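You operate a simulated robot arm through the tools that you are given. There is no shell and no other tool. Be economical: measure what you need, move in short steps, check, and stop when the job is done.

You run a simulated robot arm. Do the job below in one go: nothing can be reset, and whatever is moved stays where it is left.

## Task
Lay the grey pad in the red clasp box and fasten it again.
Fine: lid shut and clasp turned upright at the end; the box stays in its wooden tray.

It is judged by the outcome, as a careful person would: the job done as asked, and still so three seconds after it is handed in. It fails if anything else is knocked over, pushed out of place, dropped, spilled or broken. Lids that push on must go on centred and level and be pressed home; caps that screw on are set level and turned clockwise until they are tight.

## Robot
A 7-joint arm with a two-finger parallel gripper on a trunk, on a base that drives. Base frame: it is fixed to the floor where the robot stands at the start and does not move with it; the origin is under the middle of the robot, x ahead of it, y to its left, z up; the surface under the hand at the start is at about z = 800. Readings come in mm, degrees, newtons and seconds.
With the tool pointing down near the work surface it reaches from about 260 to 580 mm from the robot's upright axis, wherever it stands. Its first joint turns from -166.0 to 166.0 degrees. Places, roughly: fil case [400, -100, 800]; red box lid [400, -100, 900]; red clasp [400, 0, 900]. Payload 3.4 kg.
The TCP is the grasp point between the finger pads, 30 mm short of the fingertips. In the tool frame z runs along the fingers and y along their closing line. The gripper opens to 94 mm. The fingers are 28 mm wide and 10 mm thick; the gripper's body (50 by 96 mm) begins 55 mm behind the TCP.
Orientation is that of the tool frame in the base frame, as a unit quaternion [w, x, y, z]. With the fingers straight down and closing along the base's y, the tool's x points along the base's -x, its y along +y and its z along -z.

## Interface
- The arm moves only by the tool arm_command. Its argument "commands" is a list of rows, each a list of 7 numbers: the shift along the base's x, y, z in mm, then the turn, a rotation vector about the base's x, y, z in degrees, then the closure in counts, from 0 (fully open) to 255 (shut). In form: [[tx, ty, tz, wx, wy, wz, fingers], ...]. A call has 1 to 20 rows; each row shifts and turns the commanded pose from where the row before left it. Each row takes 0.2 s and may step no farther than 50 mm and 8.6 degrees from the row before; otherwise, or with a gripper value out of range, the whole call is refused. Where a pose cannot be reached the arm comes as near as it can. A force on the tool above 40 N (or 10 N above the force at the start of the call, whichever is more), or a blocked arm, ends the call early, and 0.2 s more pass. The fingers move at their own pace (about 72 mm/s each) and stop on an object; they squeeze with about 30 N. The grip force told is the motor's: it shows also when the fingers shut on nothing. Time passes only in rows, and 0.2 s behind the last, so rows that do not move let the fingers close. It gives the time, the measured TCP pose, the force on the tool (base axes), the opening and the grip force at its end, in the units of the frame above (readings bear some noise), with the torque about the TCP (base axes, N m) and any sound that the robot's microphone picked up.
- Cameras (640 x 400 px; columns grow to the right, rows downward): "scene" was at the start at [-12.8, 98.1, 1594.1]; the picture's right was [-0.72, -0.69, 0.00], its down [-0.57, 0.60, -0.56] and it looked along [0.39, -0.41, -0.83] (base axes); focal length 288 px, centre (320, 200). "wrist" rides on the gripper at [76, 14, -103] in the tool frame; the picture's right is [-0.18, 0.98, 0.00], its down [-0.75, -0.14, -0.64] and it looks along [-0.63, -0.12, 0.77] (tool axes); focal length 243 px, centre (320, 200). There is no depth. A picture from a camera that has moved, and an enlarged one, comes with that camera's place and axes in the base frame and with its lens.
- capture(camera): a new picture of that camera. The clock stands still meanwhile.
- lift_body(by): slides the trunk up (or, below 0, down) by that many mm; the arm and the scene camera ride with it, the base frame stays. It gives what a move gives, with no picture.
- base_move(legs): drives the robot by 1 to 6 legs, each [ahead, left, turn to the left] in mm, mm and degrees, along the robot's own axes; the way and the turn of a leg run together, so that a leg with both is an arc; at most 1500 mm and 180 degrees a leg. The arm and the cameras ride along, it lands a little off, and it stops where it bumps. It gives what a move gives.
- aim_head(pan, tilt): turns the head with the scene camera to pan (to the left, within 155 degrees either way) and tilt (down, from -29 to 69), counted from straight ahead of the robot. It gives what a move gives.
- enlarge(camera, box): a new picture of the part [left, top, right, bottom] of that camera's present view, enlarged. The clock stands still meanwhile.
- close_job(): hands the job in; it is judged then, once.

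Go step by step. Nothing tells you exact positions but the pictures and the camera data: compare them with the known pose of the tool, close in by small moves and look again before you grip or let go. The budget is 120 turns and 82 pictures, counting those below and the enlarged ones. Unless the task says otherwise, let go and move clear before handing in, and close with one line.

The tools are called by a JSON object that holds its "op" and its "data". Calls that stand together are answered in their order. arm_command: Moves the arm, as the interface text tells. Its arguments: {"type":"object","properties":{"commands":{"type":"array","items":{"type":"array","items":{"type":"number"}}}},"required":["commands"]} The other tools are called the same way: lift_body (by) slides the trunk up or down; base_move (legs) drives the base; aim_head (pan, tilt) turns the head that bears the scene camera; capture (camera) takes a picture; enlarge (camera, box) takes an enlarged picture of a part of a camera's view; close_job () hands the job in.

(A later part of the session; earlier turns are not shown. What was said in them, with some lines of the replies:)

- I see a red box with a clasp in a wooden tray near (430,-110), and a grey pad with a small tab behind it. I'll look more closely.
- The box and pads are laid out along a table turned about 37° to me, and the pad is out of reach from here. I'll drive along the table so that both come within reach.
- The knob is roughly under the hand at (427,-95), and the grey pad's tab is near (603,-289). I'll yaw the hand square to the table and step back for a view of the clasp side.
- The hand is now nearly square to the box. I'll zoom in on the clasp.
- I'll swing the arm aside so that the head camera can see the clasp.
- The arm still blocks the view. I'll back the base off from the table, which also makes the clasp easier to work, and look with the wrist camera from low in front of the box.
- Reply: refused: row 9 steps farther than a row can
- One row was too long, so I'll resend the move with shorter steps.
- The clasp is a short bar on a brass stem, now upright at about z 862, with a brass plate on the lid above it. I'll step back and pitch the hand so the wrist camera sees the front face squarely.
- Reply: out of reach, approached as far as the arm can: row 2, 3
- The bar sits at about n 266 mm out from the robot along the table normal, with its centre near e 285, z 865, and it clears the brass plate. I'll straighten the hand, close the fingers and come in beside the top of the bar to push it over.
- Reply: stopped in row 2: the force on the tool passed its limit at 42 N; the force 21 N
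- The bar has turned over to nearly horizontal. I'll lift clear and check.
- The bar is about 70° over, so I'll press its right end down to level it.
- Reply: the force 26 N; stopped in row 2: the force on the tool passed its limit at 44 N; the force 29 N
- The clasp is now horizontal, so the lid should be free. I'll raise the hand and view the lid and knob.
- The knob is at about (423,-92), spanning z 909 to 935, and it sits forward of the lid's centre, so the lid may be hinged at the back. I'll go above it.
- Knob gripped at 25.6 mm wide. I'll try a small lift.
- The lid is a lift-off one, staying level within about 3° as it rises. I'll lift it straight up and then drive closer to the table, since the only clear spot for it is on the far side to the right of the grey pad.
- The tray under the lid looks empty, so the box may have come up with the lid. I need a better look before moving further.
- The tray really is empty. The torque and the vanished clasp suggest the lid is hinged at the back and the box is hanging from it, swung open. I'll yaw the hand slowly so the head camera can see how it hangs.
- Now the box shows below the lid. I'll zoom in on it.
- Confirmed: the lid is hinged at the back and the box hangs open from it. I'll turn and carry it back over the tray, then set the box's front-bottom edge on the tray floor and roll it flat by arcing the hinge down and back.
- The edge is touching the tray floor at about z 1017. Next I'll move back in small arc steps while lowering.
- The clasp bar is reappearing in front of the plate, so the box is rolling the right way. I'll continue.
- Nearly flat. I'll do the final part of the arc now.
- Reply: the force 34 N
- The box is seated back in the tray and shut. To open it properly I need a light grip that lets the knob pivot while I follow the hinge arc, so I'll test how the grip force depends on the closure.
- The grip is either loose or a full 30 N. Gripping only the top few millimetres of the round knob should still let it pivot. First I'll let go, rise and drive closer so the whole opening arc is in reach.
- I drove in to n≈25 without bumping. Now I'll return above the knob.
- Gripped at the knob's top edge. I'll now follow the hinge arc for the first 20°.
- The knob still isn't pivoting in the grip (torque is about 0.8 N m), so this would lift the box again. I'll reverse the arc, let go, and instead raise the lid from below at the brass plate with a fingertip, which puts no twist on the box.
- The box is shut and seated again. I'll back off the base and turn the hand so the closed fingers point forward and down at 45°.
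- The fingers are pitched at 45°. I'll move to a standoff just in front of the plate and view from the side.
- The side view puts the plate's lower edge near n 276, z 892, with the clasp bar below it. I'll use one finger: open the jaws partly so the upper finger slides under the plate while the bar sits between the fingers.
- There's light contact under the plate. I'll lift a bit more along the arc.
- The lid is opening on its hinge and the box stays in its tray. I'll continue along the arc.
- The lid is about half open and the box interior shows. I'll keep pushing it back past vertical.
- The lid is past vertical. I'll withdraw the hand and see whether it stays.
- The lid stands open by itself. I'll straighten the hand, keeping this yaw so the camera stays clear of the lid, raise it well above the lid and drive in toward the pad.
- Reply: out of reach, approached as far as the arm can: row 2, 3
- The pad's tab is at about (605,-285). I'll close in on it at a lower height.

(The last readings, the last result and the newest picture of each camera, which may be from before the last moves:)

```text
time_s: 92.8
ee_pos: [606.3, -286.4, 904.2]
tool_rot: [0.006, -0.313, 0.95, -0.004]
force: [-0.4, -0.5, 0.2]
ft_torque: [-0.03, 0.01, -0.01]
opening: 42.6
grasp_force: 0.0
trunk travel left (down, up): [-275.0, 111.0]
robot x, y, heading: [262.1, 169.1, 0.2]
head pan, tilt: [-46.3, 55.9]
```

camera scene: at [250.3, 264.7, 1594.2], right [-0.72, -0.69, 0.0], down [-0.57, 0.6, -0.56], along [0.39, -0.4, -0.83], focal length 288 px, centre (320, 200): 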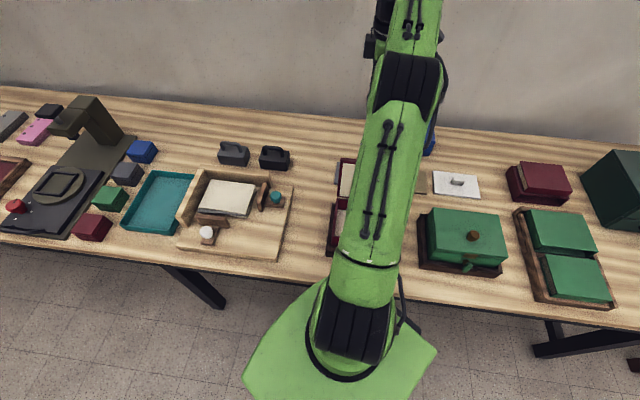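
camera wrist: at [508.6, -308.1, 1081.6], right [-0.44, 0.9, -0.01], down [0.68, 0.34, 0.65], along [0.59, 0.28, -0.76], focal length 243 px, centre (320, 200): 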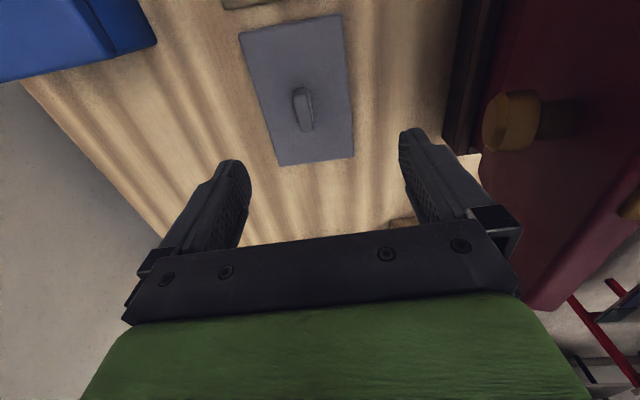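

{"op": "capture", "data": {"camera": "wrist"}}

```text
15 pictures are left
camera wrist: at [535.4, -319.5, 1006.4], right [-0.44, 0.9, -0.01], down [0.68, 0.34, 0.65], along [0.59, 0.28, -0.76], focal length 243 px, centre (320, 200)
```

wrist: 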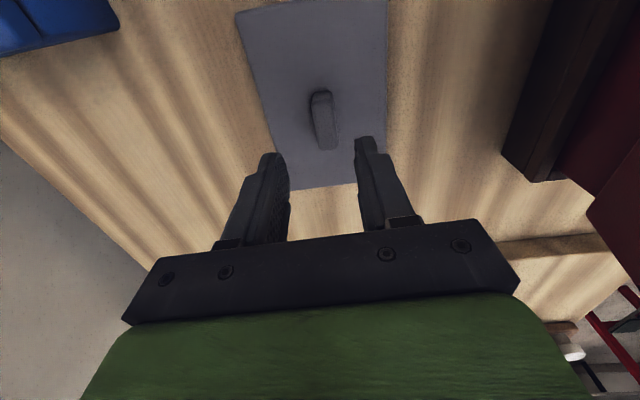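

{"op": "arm_command", "data": {"commands": [[0, 0, -25, 0, 0, 0, 140], [0, 0, -25, 0, 0, 0, 140], [0, 0, -12, 0, 0, 0, 140], [0, 0, 0, 0, 0, 0, 140], [0, 0, 0, 0, 0, 0, 255], [0, 0, 0, 0, 0, 0, 255], [0, 0, 0, 0, 0, 0, 255]]}}

{"op": "enlarge", "data": {"camera": "wrist", "box": [200, 0, 440, 230]}}

```text
time_s: 94.4
ee_pos: [606.4, -286.3, 841.8]
tool_rot: [0.007, -0.312, 0.95, -0.003]
force: [0.2, 0.6, 0.1]
ft_torque: [0.09, 0.06, -0.06]
opening: 15.0
grasp_force: 29.7
trunk travel left (down, up): [-275.0, 111.0]
robot x, y, heading: [261.0, 169.4, 0.1]
head pan, tilt: [-46.3, 55.9]
```

```text
1.74 times, centred on (320, 115) of wrist
camera zoom: at [535.5, -319.4, 945.2], right [-0.44, 0.9, -0.01], down [0.68, 0.34, 0.65], along [0.59, 0.28, -0.76], focal length 422 px, centre (320, 348)
```

zoom: 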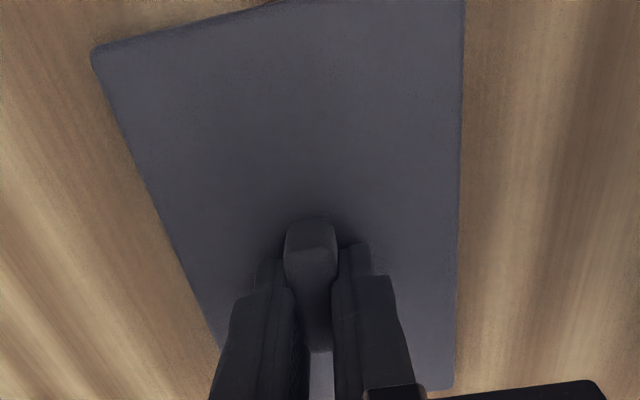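

The tab is gripped at 15 mm. I'll lift the pad high, then bring it back over the open lid to the box.

{"op": "arm_command", "data": {"commands": [[0, 0, 15, 0, 0, 0, 255], [0, 0, 30, 0, 0, 0, 255], [-3, 4, 40, 0, 0, 0, 255], [-3, 4, 45, 0, 0, 0, 255], [-3, 4, 45, 0, 0, 0, 255], [-3, 4, 45, 0, 0, 0, 255], [0, 0, 45, 0, 0, 0, 255], [0, 0, 20, 0, 0, 0, 255], [0, 0, 0, 0, 0, 0, 255]]}}

{"op": "capture", "data": {"camera": "wrist"}}

```text
time_s: 96.4
ee_pos: [594.7, -269.6, 1126.5]
tool_rot: [0.005, -0.313, 0.95, -0.004]
force: [-0.9, -0.8, -0.3]
ft_torque: [0.0, -0.02, 0.01]
opening: 15.1
grasp_force: 30.0
trunk travel left (down, up): [-275.0, 111.0]
robot x, y, heading: [260.9, 170.8, 0.2]
head pan, tilt: [-46.3, 55.9]
```

```text
13 pictures are left
camera wrist: at [524.2, -302.3, 1229.7], right [-0.44, 0.9, -0.01], down [0.68, 0.34, 0.65], along [0.59, 0.28, -0.76], focal length 243 px, centre (320, 200)
```

wrist: 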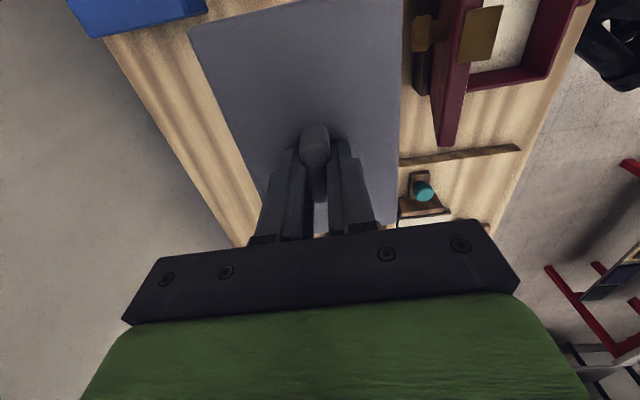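

{"op": "arm_command", "data": {"commands": [[-10, 10, 0, 0, 0, 0, 255], [-20, 20, 0, 0, 0, 0, 255], [-22, 22, 0, 0, 0, 0, 255], [-22, 22, 0, 0, 0, 0, 255], [-22, 22, 0, 0, 0, 0, 255], [-22, 22, 0, 0, 0, 0, 255], [-20, 20, 0, 0, 0, 0, 255], [-12, 13, 0, 0, 0, 0, 255], [-5.5, 5.9, 0, 0, 0, 0, 255], [0, 0, 0, 0, 0, 0, 255]]}}

{"op": "capture", "data": {"camera": "wrist"}}

```text
time_s: 98.6
ee_pos: [438.4, -113.7, 1127.0]
tool_rot: [0.006, -0.313, 0.95, -0.004]
force: [-0.1, -0.7, -1.3]
ft_torque: [0.01, -0.02, -0.03]
opening: 15.1
grasp_force: 30.0
trunk travel left (down, up): [-275.0, 111.0]
robot x, y, heading: [264.0, 168.1, 0.2]
head pan, tilt: [-46.3, 55.9]
```

```text
12 pictures are left
camera wrist: at [368.5, -146.5, 1229.9], right [-0.44, 0.9, -0.01], down [0.68, 0.34, 0.65], along [0.59, 0.28, -0.76], focal length 243 px, centre (320, 200)
```

wrist: 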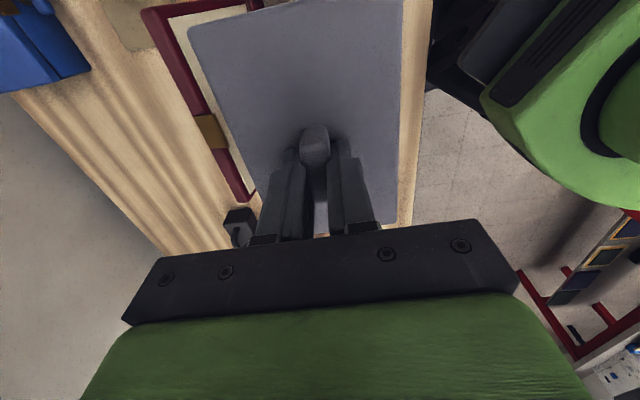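

I'm over the box, whose centre I take as n≈352, e≈287. I'll lower to just above the rim and check.

{"op": "arm_command", "data": {"commands": [[1.7, 1.2, -20, 0, 0, 0, 255], [0, 0, -35, 0, 0, 0, 255], [0, 0, -40, 0, 0, 0, 255], [0, 0, -40, 0, 0, 0, 255], [0, 0, -25, 0, 0, 0, 255], [0, 0, 0, 0, 0, 0, 255]]}}

{"op": "capture", "data": {"camera": "wrist"}}

```text
time_s: 100.0
ee_pos: [440.5, -110.7, 966.7]
tool_rot: [0.006, -0.313, 0.95, -0.004]
force: [0.3, 0.5, -0.2]
ft_torque: [0.04, 0.01, 0.01]
opening: 15.1
grasp_force: 30.0
trunk travel left (down, up): [-275.0, 111.0]
robot x, y, heading: [260.2, 167.4, 0.3]
head pan, tilt: [-46.3, 55.9]
```

```text
11 pictures are left
camera wrist: at [370.0, -144.3, 1069.5], right [-0.44, 0.9, -0.01], down [0.68, 0.34, 0.65], along [0.59, 0.28, -0.76], focal length 243 px, centre (320, 200)
```

wrist: 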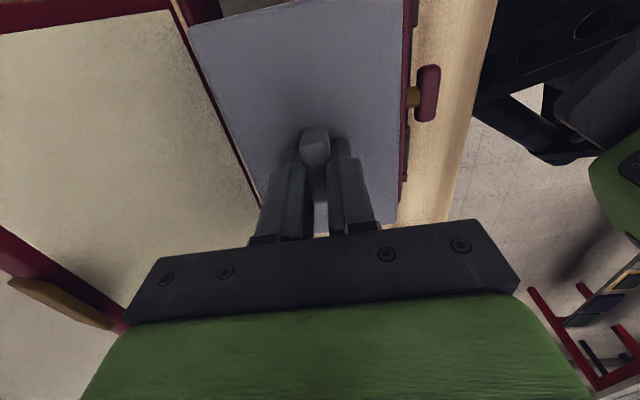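

The pad looks centred and parallel over the opening, so I'll lower it in.

{"op": "arm_command", "data": {"commands": [[0, 0, -12, 0, 0, 0, 255], [0, 0, -12, 0, 0, 0, 255], [0, 0, -12, 0, 0, 0, 255], [0, 0, -12, 0, 0, 0, 255], [0, 0, -12, 0, 0, 0, 255], [0, 0, -12, 0, 0, 0, 255], [0, 0, -12, 0, 0, 0, 255], [0, 0, 0, 0, 0, 0, 255]]}}

```text
time_s: 101.8
ee_pos: [440.0, -112.1, 885.4]
tool_rot: [0.007, -0.313, 0.95, -0.008]
force: [1.0, -0.7, 38.6]
ft_torque: [0.52, 0.08, 0.03]
opening: 15.0
grasp_force: 30.2
trunk travel left (down, up): [-275.0, 111.0]
robot x, y, heading: [262.4, 165.4, 0.3]
head pan, tilt: [-46.3, 55.9]
```

It met firm contact at TCP z 885. I'll ease off and look.

{"op": "arm_command", "data": {"commands": [[0, 0, 3, 0, 0, 0, 255], [0, 0, 0, 0, 0, 0, 255]]}}

{"op": "capture", "data": {"camera": "wrist"}}

```text
time_s: 102.4
ee_pos: [439.8, -111.2, 885.1]
tool_rot: [0.006, -0.313, 0.95, -0.002]
force: [-0.1, -0.7, 0.6]
ft_torque: [0.01, 0.07, 0.02]
opening: 15.0
grasp_force: 30.0
trunk travel left (down, up): [-275.0, 111.0]
robot x, y, heading: [261.6, 166.2, 0.1]
head pan, tilt: [-46.3, 55.9]
```

```text
10 pictures are left
camera wrist: at [370.1, -144.6, 987.8], right [-0.44, 0.9, -0.01], down [0.68, 0.34, 0.65], along [0.59, 0.28, -0.76], focal length 243 px, centre (320, 200)
```

wrist: 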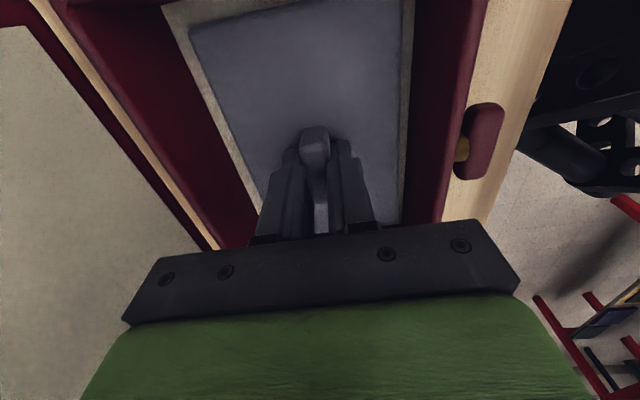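

The pad lies flat on the lining inside the box with margin all round. I'll release it, rise clear and back the base off for closing the lid.

{"op": "arm_command", "data": {"commands": [[0, 0, 0, 0, 0, 0, 150], [0, 0, 0, 0, 0, 0, 150], [0, 0, 20, 0, 0, 0, 150], [0, 0, 40, 0, 0, 0, 150], [0, 0, 45, 0, 0, 0, 150], [0, 0, 45, 0, 0, 0, 150], [0, 0, 45, 0, 0, 0, 150], [0, 0, 45, 0, 0, 0, 150], [0, 0, 0, 0, 0, 0, 150]]}}

{"op": "base_move", "data": {"legs": [[-133, 180, 0]]}}

{"op": "arm_command", "data": {"commands": [[5, -6, 0, -6.03, -4.46, 0, 0], [5, -6, 0, -6.03, -4.46, 0, 0], [5, -6, 0, -6.03, -4.46, 0, 0], [5, -6, 0, -6.03, -4.46, 0, 0], [5, -6, 0, -6.03, -4.46, 0, 0], [5, -6, 0, -6.03, -4.46, 0, 0], [0, 0, 0, 0, 0, 0, 0]]}}

```text
time_s: 104.4
ee_pos: [442.0, -111.5, 1125.2]
tool_rot: [0.006, -0.313, 0.95, -0.004]
force: [0.0, 0.0, 0.1]
ft_torque: [0.01, 0.02, 0.0]
opening: 38.5
grasp_force: 0.1
trunk travel left (down, up): [-275.0, 111.0]
robot x, y, heading: [265.3, 173.1, -0.1]
head pan, tilt: [-46.3, 55.9]
```

```text
time_s: 106.2
ee_pos: [308.6, 70.4, 1126.0]
tool_rot: [0.006, -0.315, 0.949, -0.004]
force: [0.5, 0.3, 0.2]
ft_torque: [0.0, -0.03, 0.0]
opening: 38.5
grasp_force: 0.0
trunk travel left (down, up): [-275.0, 111.0]
robot x, y, heading: [125.6, 344.6, 0.4]
head pan, tilt: [-46.3, 55.9]
```

```text
time_s: 107.8
ee_pos: [339.2, 33.2, 1125.1]
tool_rot: [0.125, -0.292, 0.874, -0.367]
force: [-0.9, 0.1, -0.4]
ft_torque: [0.02, 0.01, 0.03]
opening: 94.1
grasp_force: 0.1
trunk travel left (down, up): [-275.0, 111.0]
robot x, y, heading: [126.7, 347.5, 0.5]
head pan, tilt: [-46.3, 55.9]
```

{"op": "arm_command", "data": {"commands": [[28.9, -24.7, -10, 0, 0, 0, 0], [28.9, -24.7, -10, 0, 0, 0, 0], [28.9, -24.7, -10, 0, 0, 0, 0], [28.9, -24.7, -10, 0, 0, 0, 0], [28.7, -24.6, -10, 0, 0, 0, 0], [0, 0, 0, 0, 0, 0, 0]]}}

{"op": "capture", "data": {"camera": "wrist"}}

```text
time_s: 109.2
ee_pos: [482.8, -90.8, 1075.2]
tool_rot: [0.124, -0.292, 0.875, -0.366]
force: [-0.5, 0.5, 0.4]
ft_torque: [0.01, -0.02, 0.01]
opening: 93.8
grasp_force: 0.0
trunk travel left (down, up): [-275.0, 111.0]
robot x, y, heading: [126.9, 349.1, 0.3]
head pan, tilt: [-46.3, 55.9]
```

```text
9 pictures are left
camera wrist: at [372.5, -68.6, 1137.2], right [-0.26, 0.66, -0.7], down [0.38, 0.74, 0.55], along [0.89, -0.12, -0.45], focal length 243 px, centre (320, 200)
```

wrist: 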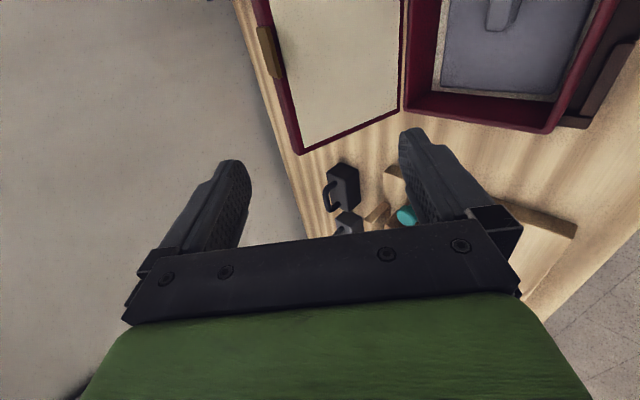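

The lid corner is where the model puts it. I'll slide the open fingers over the lid's upper edge, one behind and one in front.

{"op": "arm_command", "data": {"commands": [[5.4, -7.3, -9, 0, 0, 0, 0], [5.4, -7.3, -9.5, 0, 0, 0, 0], [5.4, -7.3, -9.5, 0, 0, 0, 0], [5.4, -7.3, -10, 0, 0, 0, 0], [5.4, -7.3, -10, 0, 0, 0, 0], [5.4, -7.3, -10, 0, 0, 0, 0], [5.4, -7.3, -10, 0, 0, 0, 0], [5, -6.7, -10, 0, 0, 0, 0], [0, 0, 0, 0, 0, 0, 0]]}}

{"op": "capture", "data": {"camera": "wrist"}}

```text
time_s: 111.2
ee_pos: [525.3, -147.6, 996.5]
tool_rot: [0.125, -0.292, 0.875, -0.366]
force: [0.7, 0.4, -0.3]
ft_torque: [0.01, 0.0, -0.01]
opening: 94.2
grasp_force: 0.1
trunk travel left (down, up): [-275.0, 111.0]
robot x, y, heading: [127.6, 346.2, 0.3]
head pan, tilt: [-46.3, 55.9]
```

```text
8 pictures are left
camera wrist: at [415.0, -126.7, 1059.5], right [-0.26, 0.66, -0.7], down [0.38, 0.74, 0.55], along [0.89, -0.12, -0.45], focal length 243 px, centre (320, 200)
```

wrist: 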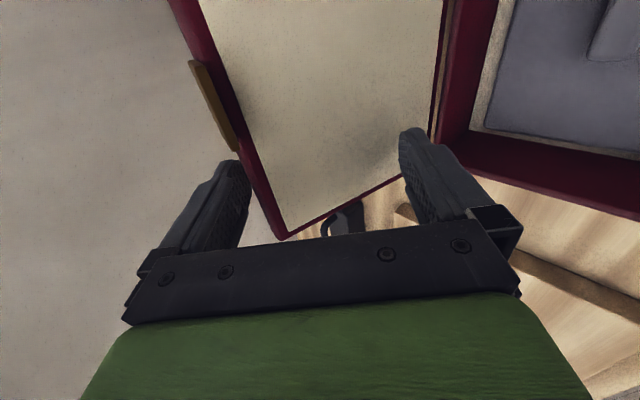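

{"op": "arm_command", "data": {"commands": [[-3, 4, 0, 0, 0, 0, 0], [-3, 4, 0, 0, 0, 0, 0], [-3, 4, 0, 0, 0, 0, 0], [-3, 4, 0, 0, 0, 0, 0], [-3, 4, 0, 0, 0, 0, 0], [-3.1, 4.2, 5.3, 0, 0, 0, 0], [-3.1, 4.2, 5.3, 0, 0, 0, 0], [0, 0, 0, 0, 0, 0, 40], [0, 0, 0, 0, 0, 0, 80], [0, 0, 0, 0, 0, 0, 119], [0, 0, 0, 0, 0, 0, 119]]}}

{"op": "capture", "data": {"camera": "wrist"}}

```text
time_s: 113.5
ee_pos: [504.0, -117.9, 1012.0]
tool_rot: [0.126, -0.291, 0.873, -0.37]
force: [0.5, 0.6, 17.9]
ft_torque: [-0.31, -0.24, 0.0]
opening: 57.3
grasp_force: 6.1
trunk travel left (down, up): [-275.0, 111.0]
robot x, y, heading: [128.0, 348.7, 0.4]
head pan, tilt: [-46.3, 55.9]
```

```text
7 pictures are left
camera wrist: at [393.4, -97.6, 1072.4], right [-0.26, 0.66, -0.71], down [0.38, 0.74, 0.55], along [0.89, -0.12, -0.45], focal length 243 px, centre (320, 200)
```

wrist: 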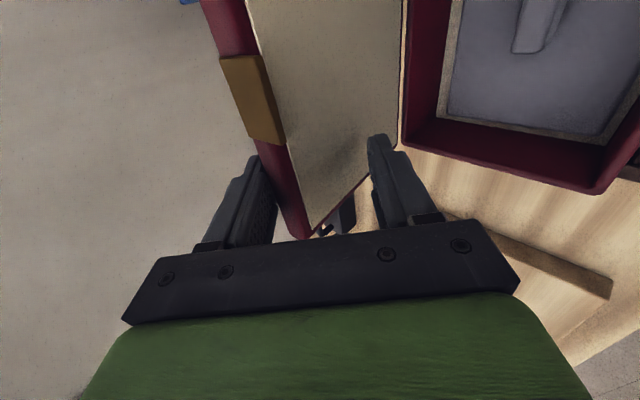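

The gap closing is pressing on the lid edge. I'll draw forward and slightly up to tip it past vertical.

{"op": "arm_command", "data": {"commands": [[-2.4, 3.2, 1, 0, 0, 0, 112], [-2.4, 3.2, 1, 0, 0, 0, 112], [-2.4, 3.2, 1, 0, 0, 0, 112], [-2.4, 3.2, 0, 0, 0, 0, 112], [-2.4, 3.2, 0, 0, 0, 0, 112], [0, 0, 0, 0, 0, 0, 112]]}}

{"op": "capture", "data": {"camera": "wrist"}}

```text
time_s: 115.0
ee_pos: [492.1, -101.9, 1010.0]
tool_rot: [0.125, -0.293, 0.874, -0.367]
force: [0.5, 0.7, 1.7]
ft_torque: [-0.03, 0.0, -0.05]
opening: 53.3
grasp_force: 0.5
trunk travel left (down, up): [-275.0, 111.0]
robot x, y, heading: [127.8, 345.2, 0.6]
head pan, tilt: [-46.3, 55.9]
```

```text
6 pictures are left
camera wrist: at [382.2, -81.9, 1073.0], right [-0.27, 0.66, -0.7], down [0.38, 0.74, 0.55], along [0.88, -0.12, -0.45], focal length 243 px, centre (320, 200)
```

wrist: 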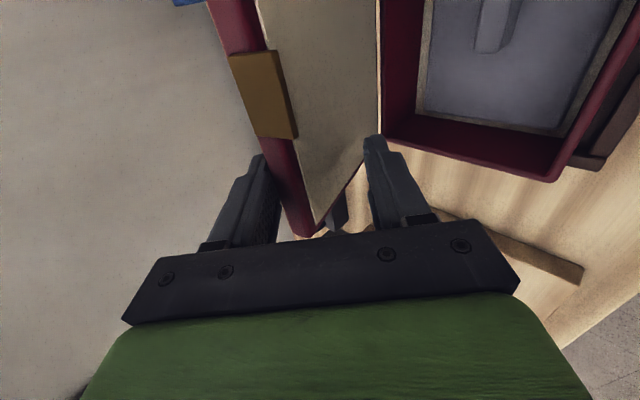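

The lid is nearly upright between the fingers. I'll lower it along the reverse arc, resting on the lower finger.

{"op": "arm_command", "data": {"commands": [[-3, 4, 0.7, 0, 0, 0, 112], [-3, 4, 0.7, 0, 0, 0, 112], [-3, 4, 0.7, 0, 0, 0, 112], [-3.7, 5, 0, 0, 0, 0, 112], [-3.7, 5, 0, 0, 0, 0, 112], [-3.7, 5, 0, 0, 0, 0, 112], [-3.7, 5, 0, 0, 0, 0, 112], [0, 0, 0, 0, 0, 0, 112]]}}

{"op": "capture", "data": {"camera": "wrist"}}

```text
time_s: 116.8
ee_pos: [469.2, -71.1, 1013.0]
tool_rot: [0.126, -0.291, 0.875, -0.367]
force: [-0.1, 0.0, -0.1]
ft_torque: [-0.03, 0.03, -0.02]
opening: 52.8
grasp_force: 0.4
trunk travel left (down, up): [-275.0, 111.0]
robot x, y, heading: [125.4, 349.1, 0.6]
head pan, tilt: [-46.3, 55.9]
```

```text
5 pictures are left
camera wrist: at [358.6, -50.5, 1075.2], right [-0.26, 0.66, -0.7], down [0.38, 0.74, 0.55], along [0.88, -0.12, -0.45], focal length 243 px, centre (320, 200)
```

wrist: 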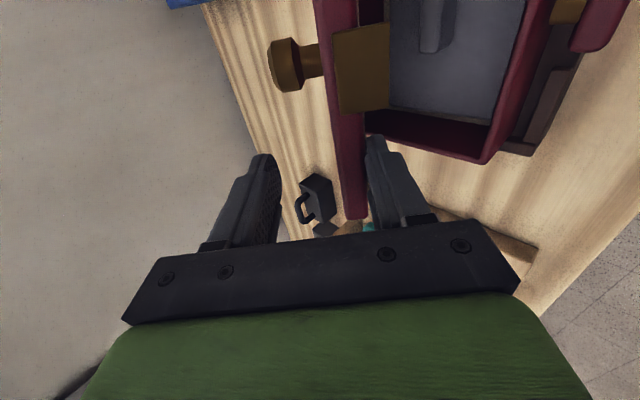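

It's resting on the lower finger as planned. I'll continue down.

{"op": "arm_command", "data": {"commands": [[-3.3, 4.5, -3.7, 0, 0, 0, 112], [-3.3, 4.5, -3.7, 0, 0, 0, 112], [-3.3, 4.5, -3.7, 0, 0, 0, 112], [-3.3, 4.5, -3.7, 0, 0, 0, 112], [-3.3, 4.5, -3.7, 0, 0, 0, 112], [-1.9, 2.5, -4.5, 0, 0, 0, 112], [-1.9, 2.5, -4.5, 0, 0, 0, 112], [-1.9, 2.5, -4.5, 0, 0, 0, 112], [-1.9, 2.5, -4.5, 0, 0, 0, 112], [-1.6, 2.1, -5, 0, 0, 0, 112], [-1.6, 2.1, -5, 0, 0, 0, 112], [0, 0, 0, 0, 0, 0, 112]]}}

{"op": "capture", "data": {"camera": "wrist"}}

```text
time_s: 119.3
ee_pos: [442.0, -33.8, 965.9]
tool_rot: [0.124, -0.291, 0.875, -0.367]
force: [-1.0, 0.0, 0.3]
ft_torque: [-0.01, -0.02, -0.02]
opening: 53.3
grasp_force: 1.2
trunk travel left (down, up): [-275.0, 111.0]
robot x, y, heading: [130.8, 347.8, 0.6]
head pan, tilt: [-46.3, 55.9]
```

```text
4 pictures are left
camera wrist: at [331.1, -13.7, 1028.5], right [-0.26, 0.66, -0.7], down [0.38, 0.74, 0.55], along [0.88, -0.12, -0.45], focal length 243 px, centre (320, 200)
```

wrist: 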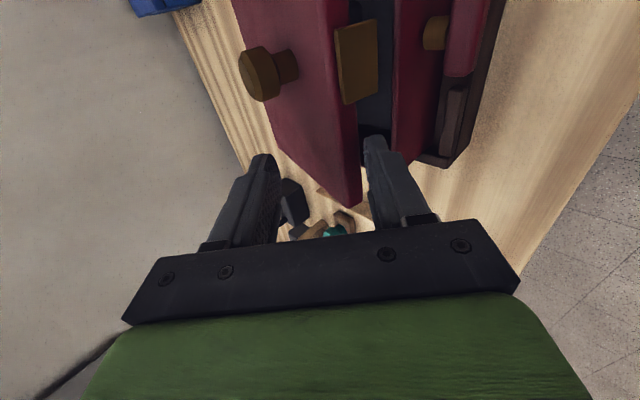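

The last stretch: lower a bit more, then draw the finger out so the lid settles.

{"op": "arm_command", "data": {"commands": [[-1.4, 1.9, -5.5, 0, 0, 0, 112], [-1.4, 1.9, -5.5, 0, 0, 0, 112], [-1.3, 1.7, -5, 0, 0, 0, 112], [-1, 1.3, -4, 0, 0, 0, 112], [-3, 4, 0, 0, 0, 0, 112], [-3, 4, 0, 0, 0, 0, 112], [-4, 5.4, 1, 0, 0, 0, 112], [-5, 6.7, 4, 0, 0, 0, 112], [-5, 6.7, 8, 0, 0, 0, 112], [-6, 8, 12, 0, 0, 0, 112], [-6, 8, 12, 0, 0, 0, 112], [0, 0, 0, 0, 0, 0, 112]]}}

{"op": "capture", "data": {"camera": "wrist"}}

```text
time_s: 122.0
ee_pos: [404.0, 14.1, 983.1]
tool_rot: [0.124, -0.292, 0.874, -0.368]
force: [-0.8, -0.1, -0.7]
ft_torque: [-0.02, -0.01, -0.02]
opening: 52.6
grasp_force: 0.1
trunk travel left (down, up): [-275.0, 111.0]
robot x, y, heading: [127.1, 345.8, 0.2]
head pan, tilt: [-46.3, 55.9]
```

```text
3 pictures are left
camera wrist: at [294.0, 35.8, 1045.8], right [-0.27, 0.66, -0.7], down [0.38, 0.74, 0.55], along [0.88, -0.12, -0.45], focal length 243 px, centre (320, 200)
```

wrist: 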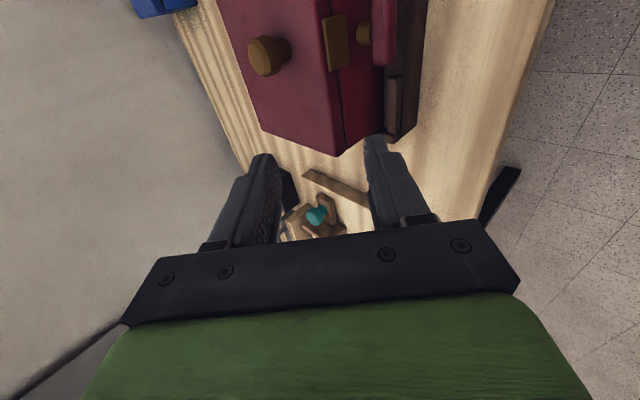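

The lid is shut and the box is in its tray. Now the clasp: I'll turn the hand back to straight down with fingers closed, beside the clasp.

{"op": "arm_command", "data": {"commands": [[0, 0, 5, 6.03, 4.46, 0, 112], [0, 0, 5, 6.03, 4.46, 0, 112], [0, 0, 5, 6.03, 4.46, 0, 112], [0, 0, 5, 6.03, 4.46, 0, 112], [0, 0, 5, 6.03, 4.46, 0, 112], [0, 0, 5, 6.03, 4.46, 0, 112], [0, 0, 0, 0, 0, 0, 112]]}}

{"op": "arm_command", "data": {"commands": [[-5.2, -3.8, 0, 0, 0, -8.2, 255], [-5.2, -3.8, 0, 0, 0, -8.2, 255], [-5.2, -3.8, 0, 0, 0, -8.2, 255], [-5.2, -3.8, 0, 0, 0, -8.2, 255], [-5.2, -3.8, 0, 0, 0, -8.2, 255], [-5.2, -3.8, 0, 0, 0, -8.2, 255], [-5.2, -3.8, 0, 0, 0, -8.2, 255], [-5.2, -3.8, 0, 0, 0, -8.2, 255], [-5.2, -3.8, 0, 0, 0, -8.2, 255], [-5.2, -3.8, 0, 0, 0, -8.2, 255], [-5.2, -3.8, 0, 0, 0, -8, 255], [0, 0, 0, 0, 0, 0, 255]]}}

```text
time_s: 123.5
ee_pos: [405.3, 14.8, 1014.0]
tool_rot: [0.007, -0.315, 0.949, -0.003]
force: [0.6, 0.3, -0.8]
ft_torque: [-0.02, 0.0, -0.01]
opening: 52.7
grasp_force: 0.1
trunk travel left (down, up): [-275.0, 111.0]
robot x, y, heading: [126.7, 343.9, -0.2]
head pan, tilt: [-46.3, 55.9]
```

```text
time_s: 126.2
ee_pos: [348.0, -27.5, 1014.0]
tool_rot: [0.002, 0.449, 0.893, -0.006]
force: [-0.7, 0.0, 0.2]
ft_torque: [-0.01, 0.01, -0.02]
opening: 0.0
grasp_force: 30.0
trunk travel left (down, up): [-275.0, 111.0]
robot x, y, heading: [129.1, 346.9, 0.3]
head pan, tilt: [-46.3, 55.9]
```

{"op": "arm_command", "data": {"commands": [[1.2, -6, -34, 0, 0, 0, 255], [1.3, -5.8, -35, 0, 0, 0, 255], [0, 0, 0, 0, 0, 0, 255]]}}

{"op": "enlarge", "data": {"camera": "wrist", "box": [240, 90, 480, 240]}}

```text
time_s: 127.0
ee_pos: [350.0, -39.0, 944.1]
tool_rot: [0.003, 0.448, 0.894, -0.008]
force: [-0.2, 0.4, 0.7]
ft_torque: [-0.02, -0.01, -0.04]
opening: 0.0
grasp_force: 30.3
trunk travel left (down, up): [-275.0, 111.0]
robot x, y, heading: [131.2, 347.3, 0.5]
head pan, tilt: [-46.3, 55.9]
```

```text
2.67 times, centred on (360, 165) of wrist
camera zoom: at [316.9, 33.5, 1047.0], right [0.9, 0.44, -0.01], down [0.34, -0.68, 0.65], along [0.28, -0.59, -0.76], focal length 647 px, centre (213, 293)
```

zoom: 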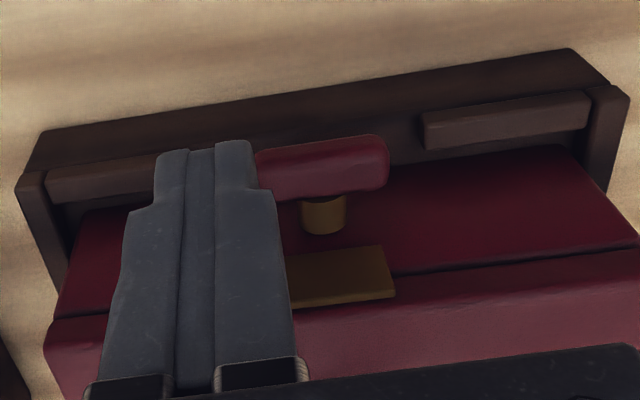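

The pivot is at about e 286.5. I'll press down the bar's left end, which swings the right end up.

{"op": "arm_command", "data": {"commands": [[7.6, -6.2, -5, 0, 0, 0, 255], [7.7, -6.1, -10, 0, 0, 0, 255], [0, 0, -10, 0, 0, 0, 255], [0, 0, -8, 0, 0, 0, 255], [0, 0, -5, 0, 0, 0, 255], [0, 0, 0, 0, 0, 0, 255]]}}

{"op": "arm_command", "data": {"commands": [[0, 0, -3, 0, 0, 0, 255], [0, 0, -3, 0, 0, 0, 255], [0, 0, -3, 0, 0, 0, 255], [0, 0, -3, 0, 0, 0, 255], [0, 0, -3, 0, 0, 0, 255], [0, 0, -3, 0, 0, 0, 255], [0, 0, 0, 0, 0, 0, 255]]}}

```text
time_s: 128.3
ee_pos: [364.9, -51.6, 906.1]
tool_rot: [0.001, 0.449, 0.894, -0.006]
force: [0.2, 0.7, 0.4]
ft_torque: [-0.02, 0.0, 0.01]
opening: 0.0
grasp_force: 30.0
trunk travel left (down, up): [-275.0, 111.0]
robot x, y, heading: [125.1, 346.4, 0.3]
head pan, tilt: [-46.3, 55.9]
```

```text
time_s: 129.9
ee_pos: [365.3, -49.9, 889.0]
tool_rot: [0.001, 0.449, 0.894, -0.006]
force: [-0.5, -0.5, 0.0]
ft_torque: [-0.01, 0.0, 0.01]
opening: 0.0
grasp_force: 30.2
trunk travel left (down, up): [-275.0, 111.0]
robot x, y, heading: [129.1, 349.7, 0.1]
head pan, tilt: [-46.3, 55.9]
```

{"op": "arm_command", "data": {"commands": [[0, 0, 25, 0, 0, 0, 255], [0, 0, 25, 0, 0, 0, 255], [17, 12.6, 0, 0, 0, 0, 255], [17, 12.6, 0, 0, 0, 0, 255], [18, 13.4, 0, 0, 0, 0, 255], [0, 0, -15, 0, 0, 0, 255], [0, 0, -14, 0, 0, 0, 255], [0, 0, 0, 0, 0, 0, 255]]}}

{"op": "arm_command", "data": {"commands": [[-3.2, -2.4, 0, 0, 0, 0, 255], [-3.2, -2.4, 0, 0, 0, 0, 255], [-3.2, -2.4, 0, 0, 0, 0, 255], [-3.2, -2.4, 0, 0, 0, 0, 255], [-2.4, -1.8, 0, 0, 0, 0, 255], [-1.6, -1.2, 0, 0, 0, 0, 255], [0, 0, 0, 0, 0, 0, 255]]}}

```text
time_s: 131.8
ee_pos: [416.1, -13.2, 909.4]
tool_rot: [0.002, 0.449, 0.893, -0.008]
force: [-0.2, -0.9, -0.9]
ft_torque: [0.0, 0.0, -0.03]
opening: 0.0
grasp_force: 29.9
trunk travel left (down, up): [-275.0, 111.0]
robot x, y, heading: [128.8, 350.1, 0.2]
head pan, tilt: [-46.3, 55.9]
```

```text
time_s: 133.3
ee_pos: [401.3, -25.7, 909.7]
tool_rot: [0.003, 0.449, 0.894, -0.007]
force: [2.2, 3.2, 4.1]
ft_torque: [0.05, -0.02, -0.02]
opening: 0.0
grasp_force: 30.6
trunk travel left (down, up): [-275.0, 111.0]
robot x, y, heading: [128.7, 344.3, 0.3]
head pan, tilt: [-46.3, 55.9]
```

There's contact with the raised bar, leaning slightly. I'll push it on gently to its stop.

{"op": "arm_command", "data": {"commands": [[-1.6, -1.2, 0, 0, 0, 0, 255], [-1.6, -1.2, 0, 0, 0, 0, 255], [-1.2, -0.9, 0, 0, 0, 0, 255], [0, 0, 0, 0, 0, 0, 255]]}}

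```text
time_s: 134.3
ee_pos: [395.2, -27.8, 909.3]
tool_rot: [0.002, 0.449, 0.894, -0.007]
force: [0.3, 0.7, 0.7]
ft_torque: [0.01, -0.02, 0.01]
opening: 0.0
grasp_force: 30.2
trunk travel left (down, up): [-275.0, 111.0]
robot x, y, heading: [125.5, 347.0, 0.3]
head pan, tilt: [-46.3, 55.9]
```

{"op": "arm_command", "data": {"commands": [[4, 3, 0, 0, 0, 0, 255], [0, 0, 25, 0, 0, 0, 255], [-10, 30, 25, 0, 0, 0, 255], [-10, 20, 20, 0, 0, 0, 255], [0, 0, 0, 0, 0, 0, 255]]}}

{"op": "enlarge", "data": {"camera": "wrist", "box": [180, 90, 420, 240]}}

```text
time_s: 135.6
ee_pos: [379.3, 25.1, 979.0]
tool_rot: [0.002, 0.449, 0.893, -0.007]
force: [0.7, 0.2, -0.1]
ft_torque: [0.02, 0.03, -0.01]
opening: 0.0
grasp_force: 30.0
trunk travel left (down, up): [-275.0, 111.0]
robot x, y, heading: [129.3, 349.4, 0.2]
head pan, tilt: [-46.3, 55.9]
```

```text
2.67 times, centred on (300, 165) of wrist
camera zoom: at [347.0, 96.6, 1082.5], right [0.9, 0.44, -0.01], down [0.34, -0.68, 0.65], along [0.28, -0.59, -0.76], focal length 647 px, centre (373, 293)
```

zoom: 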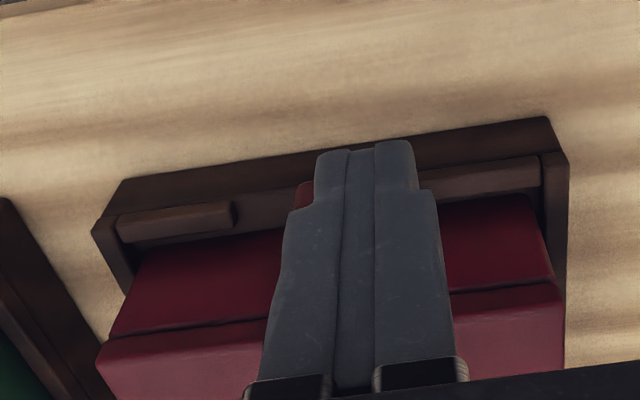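

The finger hides most of it, but what shows fits an upright bar. I'll shift aside for a clear check.

{"op": "arm_command", "data": {"commands": [[-16, -14.5, 0, 0, 0, 0, 255], [-16, -14.5, -15, 0, 0, 0, 255], [0, 0, 0, 0, 0, 0, 255]]}}

{"op": "enlarge", "data": {"camera": "wrist", "box": [240, 90, 480, 240]}}

```text
time_s: 136.3
ee_pos: [347.7, -3.9, 964.7]
tool_rot: [0.003, 0.448, 0.894, -0.007]
force: [0.1, 0.3, -0.2]
ft_torque: [-0.03, 0.01, -0.04]
opening: 0.0
grasp_force: 30.1
trunk travel left (down, up): [-275.0, 111.0]
robot x, y, heading: [127.2, 352.2, 0.5]
head pan, tilt: [-46.3, 55.9]
```

```text
2.67 times, centred on (360, 165) of wrist
camera zoom: at [315.0, 68.1, 1067.6], right [0.9, 0.44, -0.01], down [0.34, -0.68, 0.65], along [0.28, -0.59, -0.76], focal length 647 px, centre (213, 293)
```

zoom: 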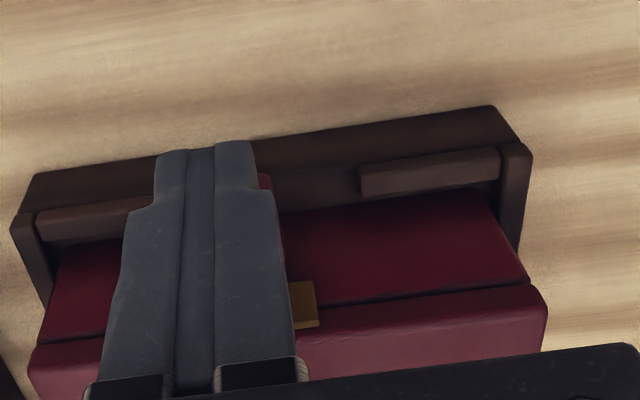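

What shows puts the bar's lower end under the pivot. To confirm the top, I'll feel gently from the left side, where no contact is expected before e≈276.

{"op": "arm_command", "data": {"commands": [[-17.7, -13.1, -25, 0, 0, 0, 255], [0, 0, -30, 0, 0, 0, 255], [14.3, -19.3, 0, 0, 0, 0, 255], [14.3, -19.3, 0, 0, 0, 0, 255], [0, 0, 0, 0, 0, 0, 255], [3.2, 2.4, 0, 0, 0, 0, 255], [3.2, 2.4, 0, 0, 0, 0, 255], [0.8, 0.6, 0, 0, 0, 0, 255], [0, 0, 0, 0, 0, 0, 255]]}}

{"op": "arm_command", "data": {"commands": [[0.8, 0.6, 0, 0, 0, 0, 255], [0.8, 0.6, 0, 0, 0, 0, 255], [0, 0, 0, 0, 0, 0, 255]]}}

```text
time_s: 138.3
ee_pos: [365.6, -51.3, 909.9]
tool_rot: [0.001, 0.448, 0.894, -0.007]
force: [0.1, 0.2, 0.0]
ft_torque: [-0.04, 0.02, -0.01]
opening: 0.0
grasp_force: 29.7
trunk travel left (down, up): [-275.0, 111.0]
robot x, y, heading: [127.5, 346.3, 0.3]
head pan, tilt: [-46.3, 55.9]
```

```text
time_s: 139.2
ee_pos: [366.8, -49.6, 910.9]
tool_rot: [0.001, 0.449, 0.894, -0.006]
force: [0.0, -0.6, 1.0]
ft_torque: [0.0, 0.02, 0.0]
opening: 0.1
grasp_force: 29.6
trunk travel left (down, up): [-275.0, 111.0]
robot x, y, heading: [130.3, 345.2, 0.3]
head pan, tilt: [-46.3, 55.9]
```

There was no contact up to 275.4 on the left and none beyond 291.2 on the right, so the bar's top is centred over the pivot and it stands upright. I'll move clear.

{"op": "arm_command", "data": {"commands": [[-4, -3, 0, 0, 0, 0, 255], [-4, -3, 0, 0, 0, 0, 255], [-15, 20, 5, 0, 0, 0, 255], [-15, 20, 30, 0, 0, 0, 255], [-10, 15, 45, 0, 0, 0, 255], [0, 0, 45, 0, 0, 0, 255], [0, 0, 45, 0, 0, 0, 255], [0, 0, 0, 0, 0, 0, 0]]}}

{"op": "close_job", "data": {}}

```text
time_s: 140.9
ee_pos: [319.0, -0.8, 1078.7]
tool_rot: [0.001, 0.448, 0.894, -0.007]
force: [0.9, -0.5, -1.0]
ft_torque: [0.02, -0.01, 0.0]
opening: 53.2
grasp_force: 0.0
trunk travel left (down, up): [-275.0, 111.0]
robot x, y, heading: [128.6, 346.5, 0.4]
head pan, tilt: [-46.3, 55.9]
```

```text
The job is handed in.
```

The grey pad is in the red box, the lid is shut, and the box is in its tray; I take the clasp to be upright, but the last pictures were blocked by the hand, so I confirmed that by touch (along the way the box was once lifted out of its tray by mistake and put back).
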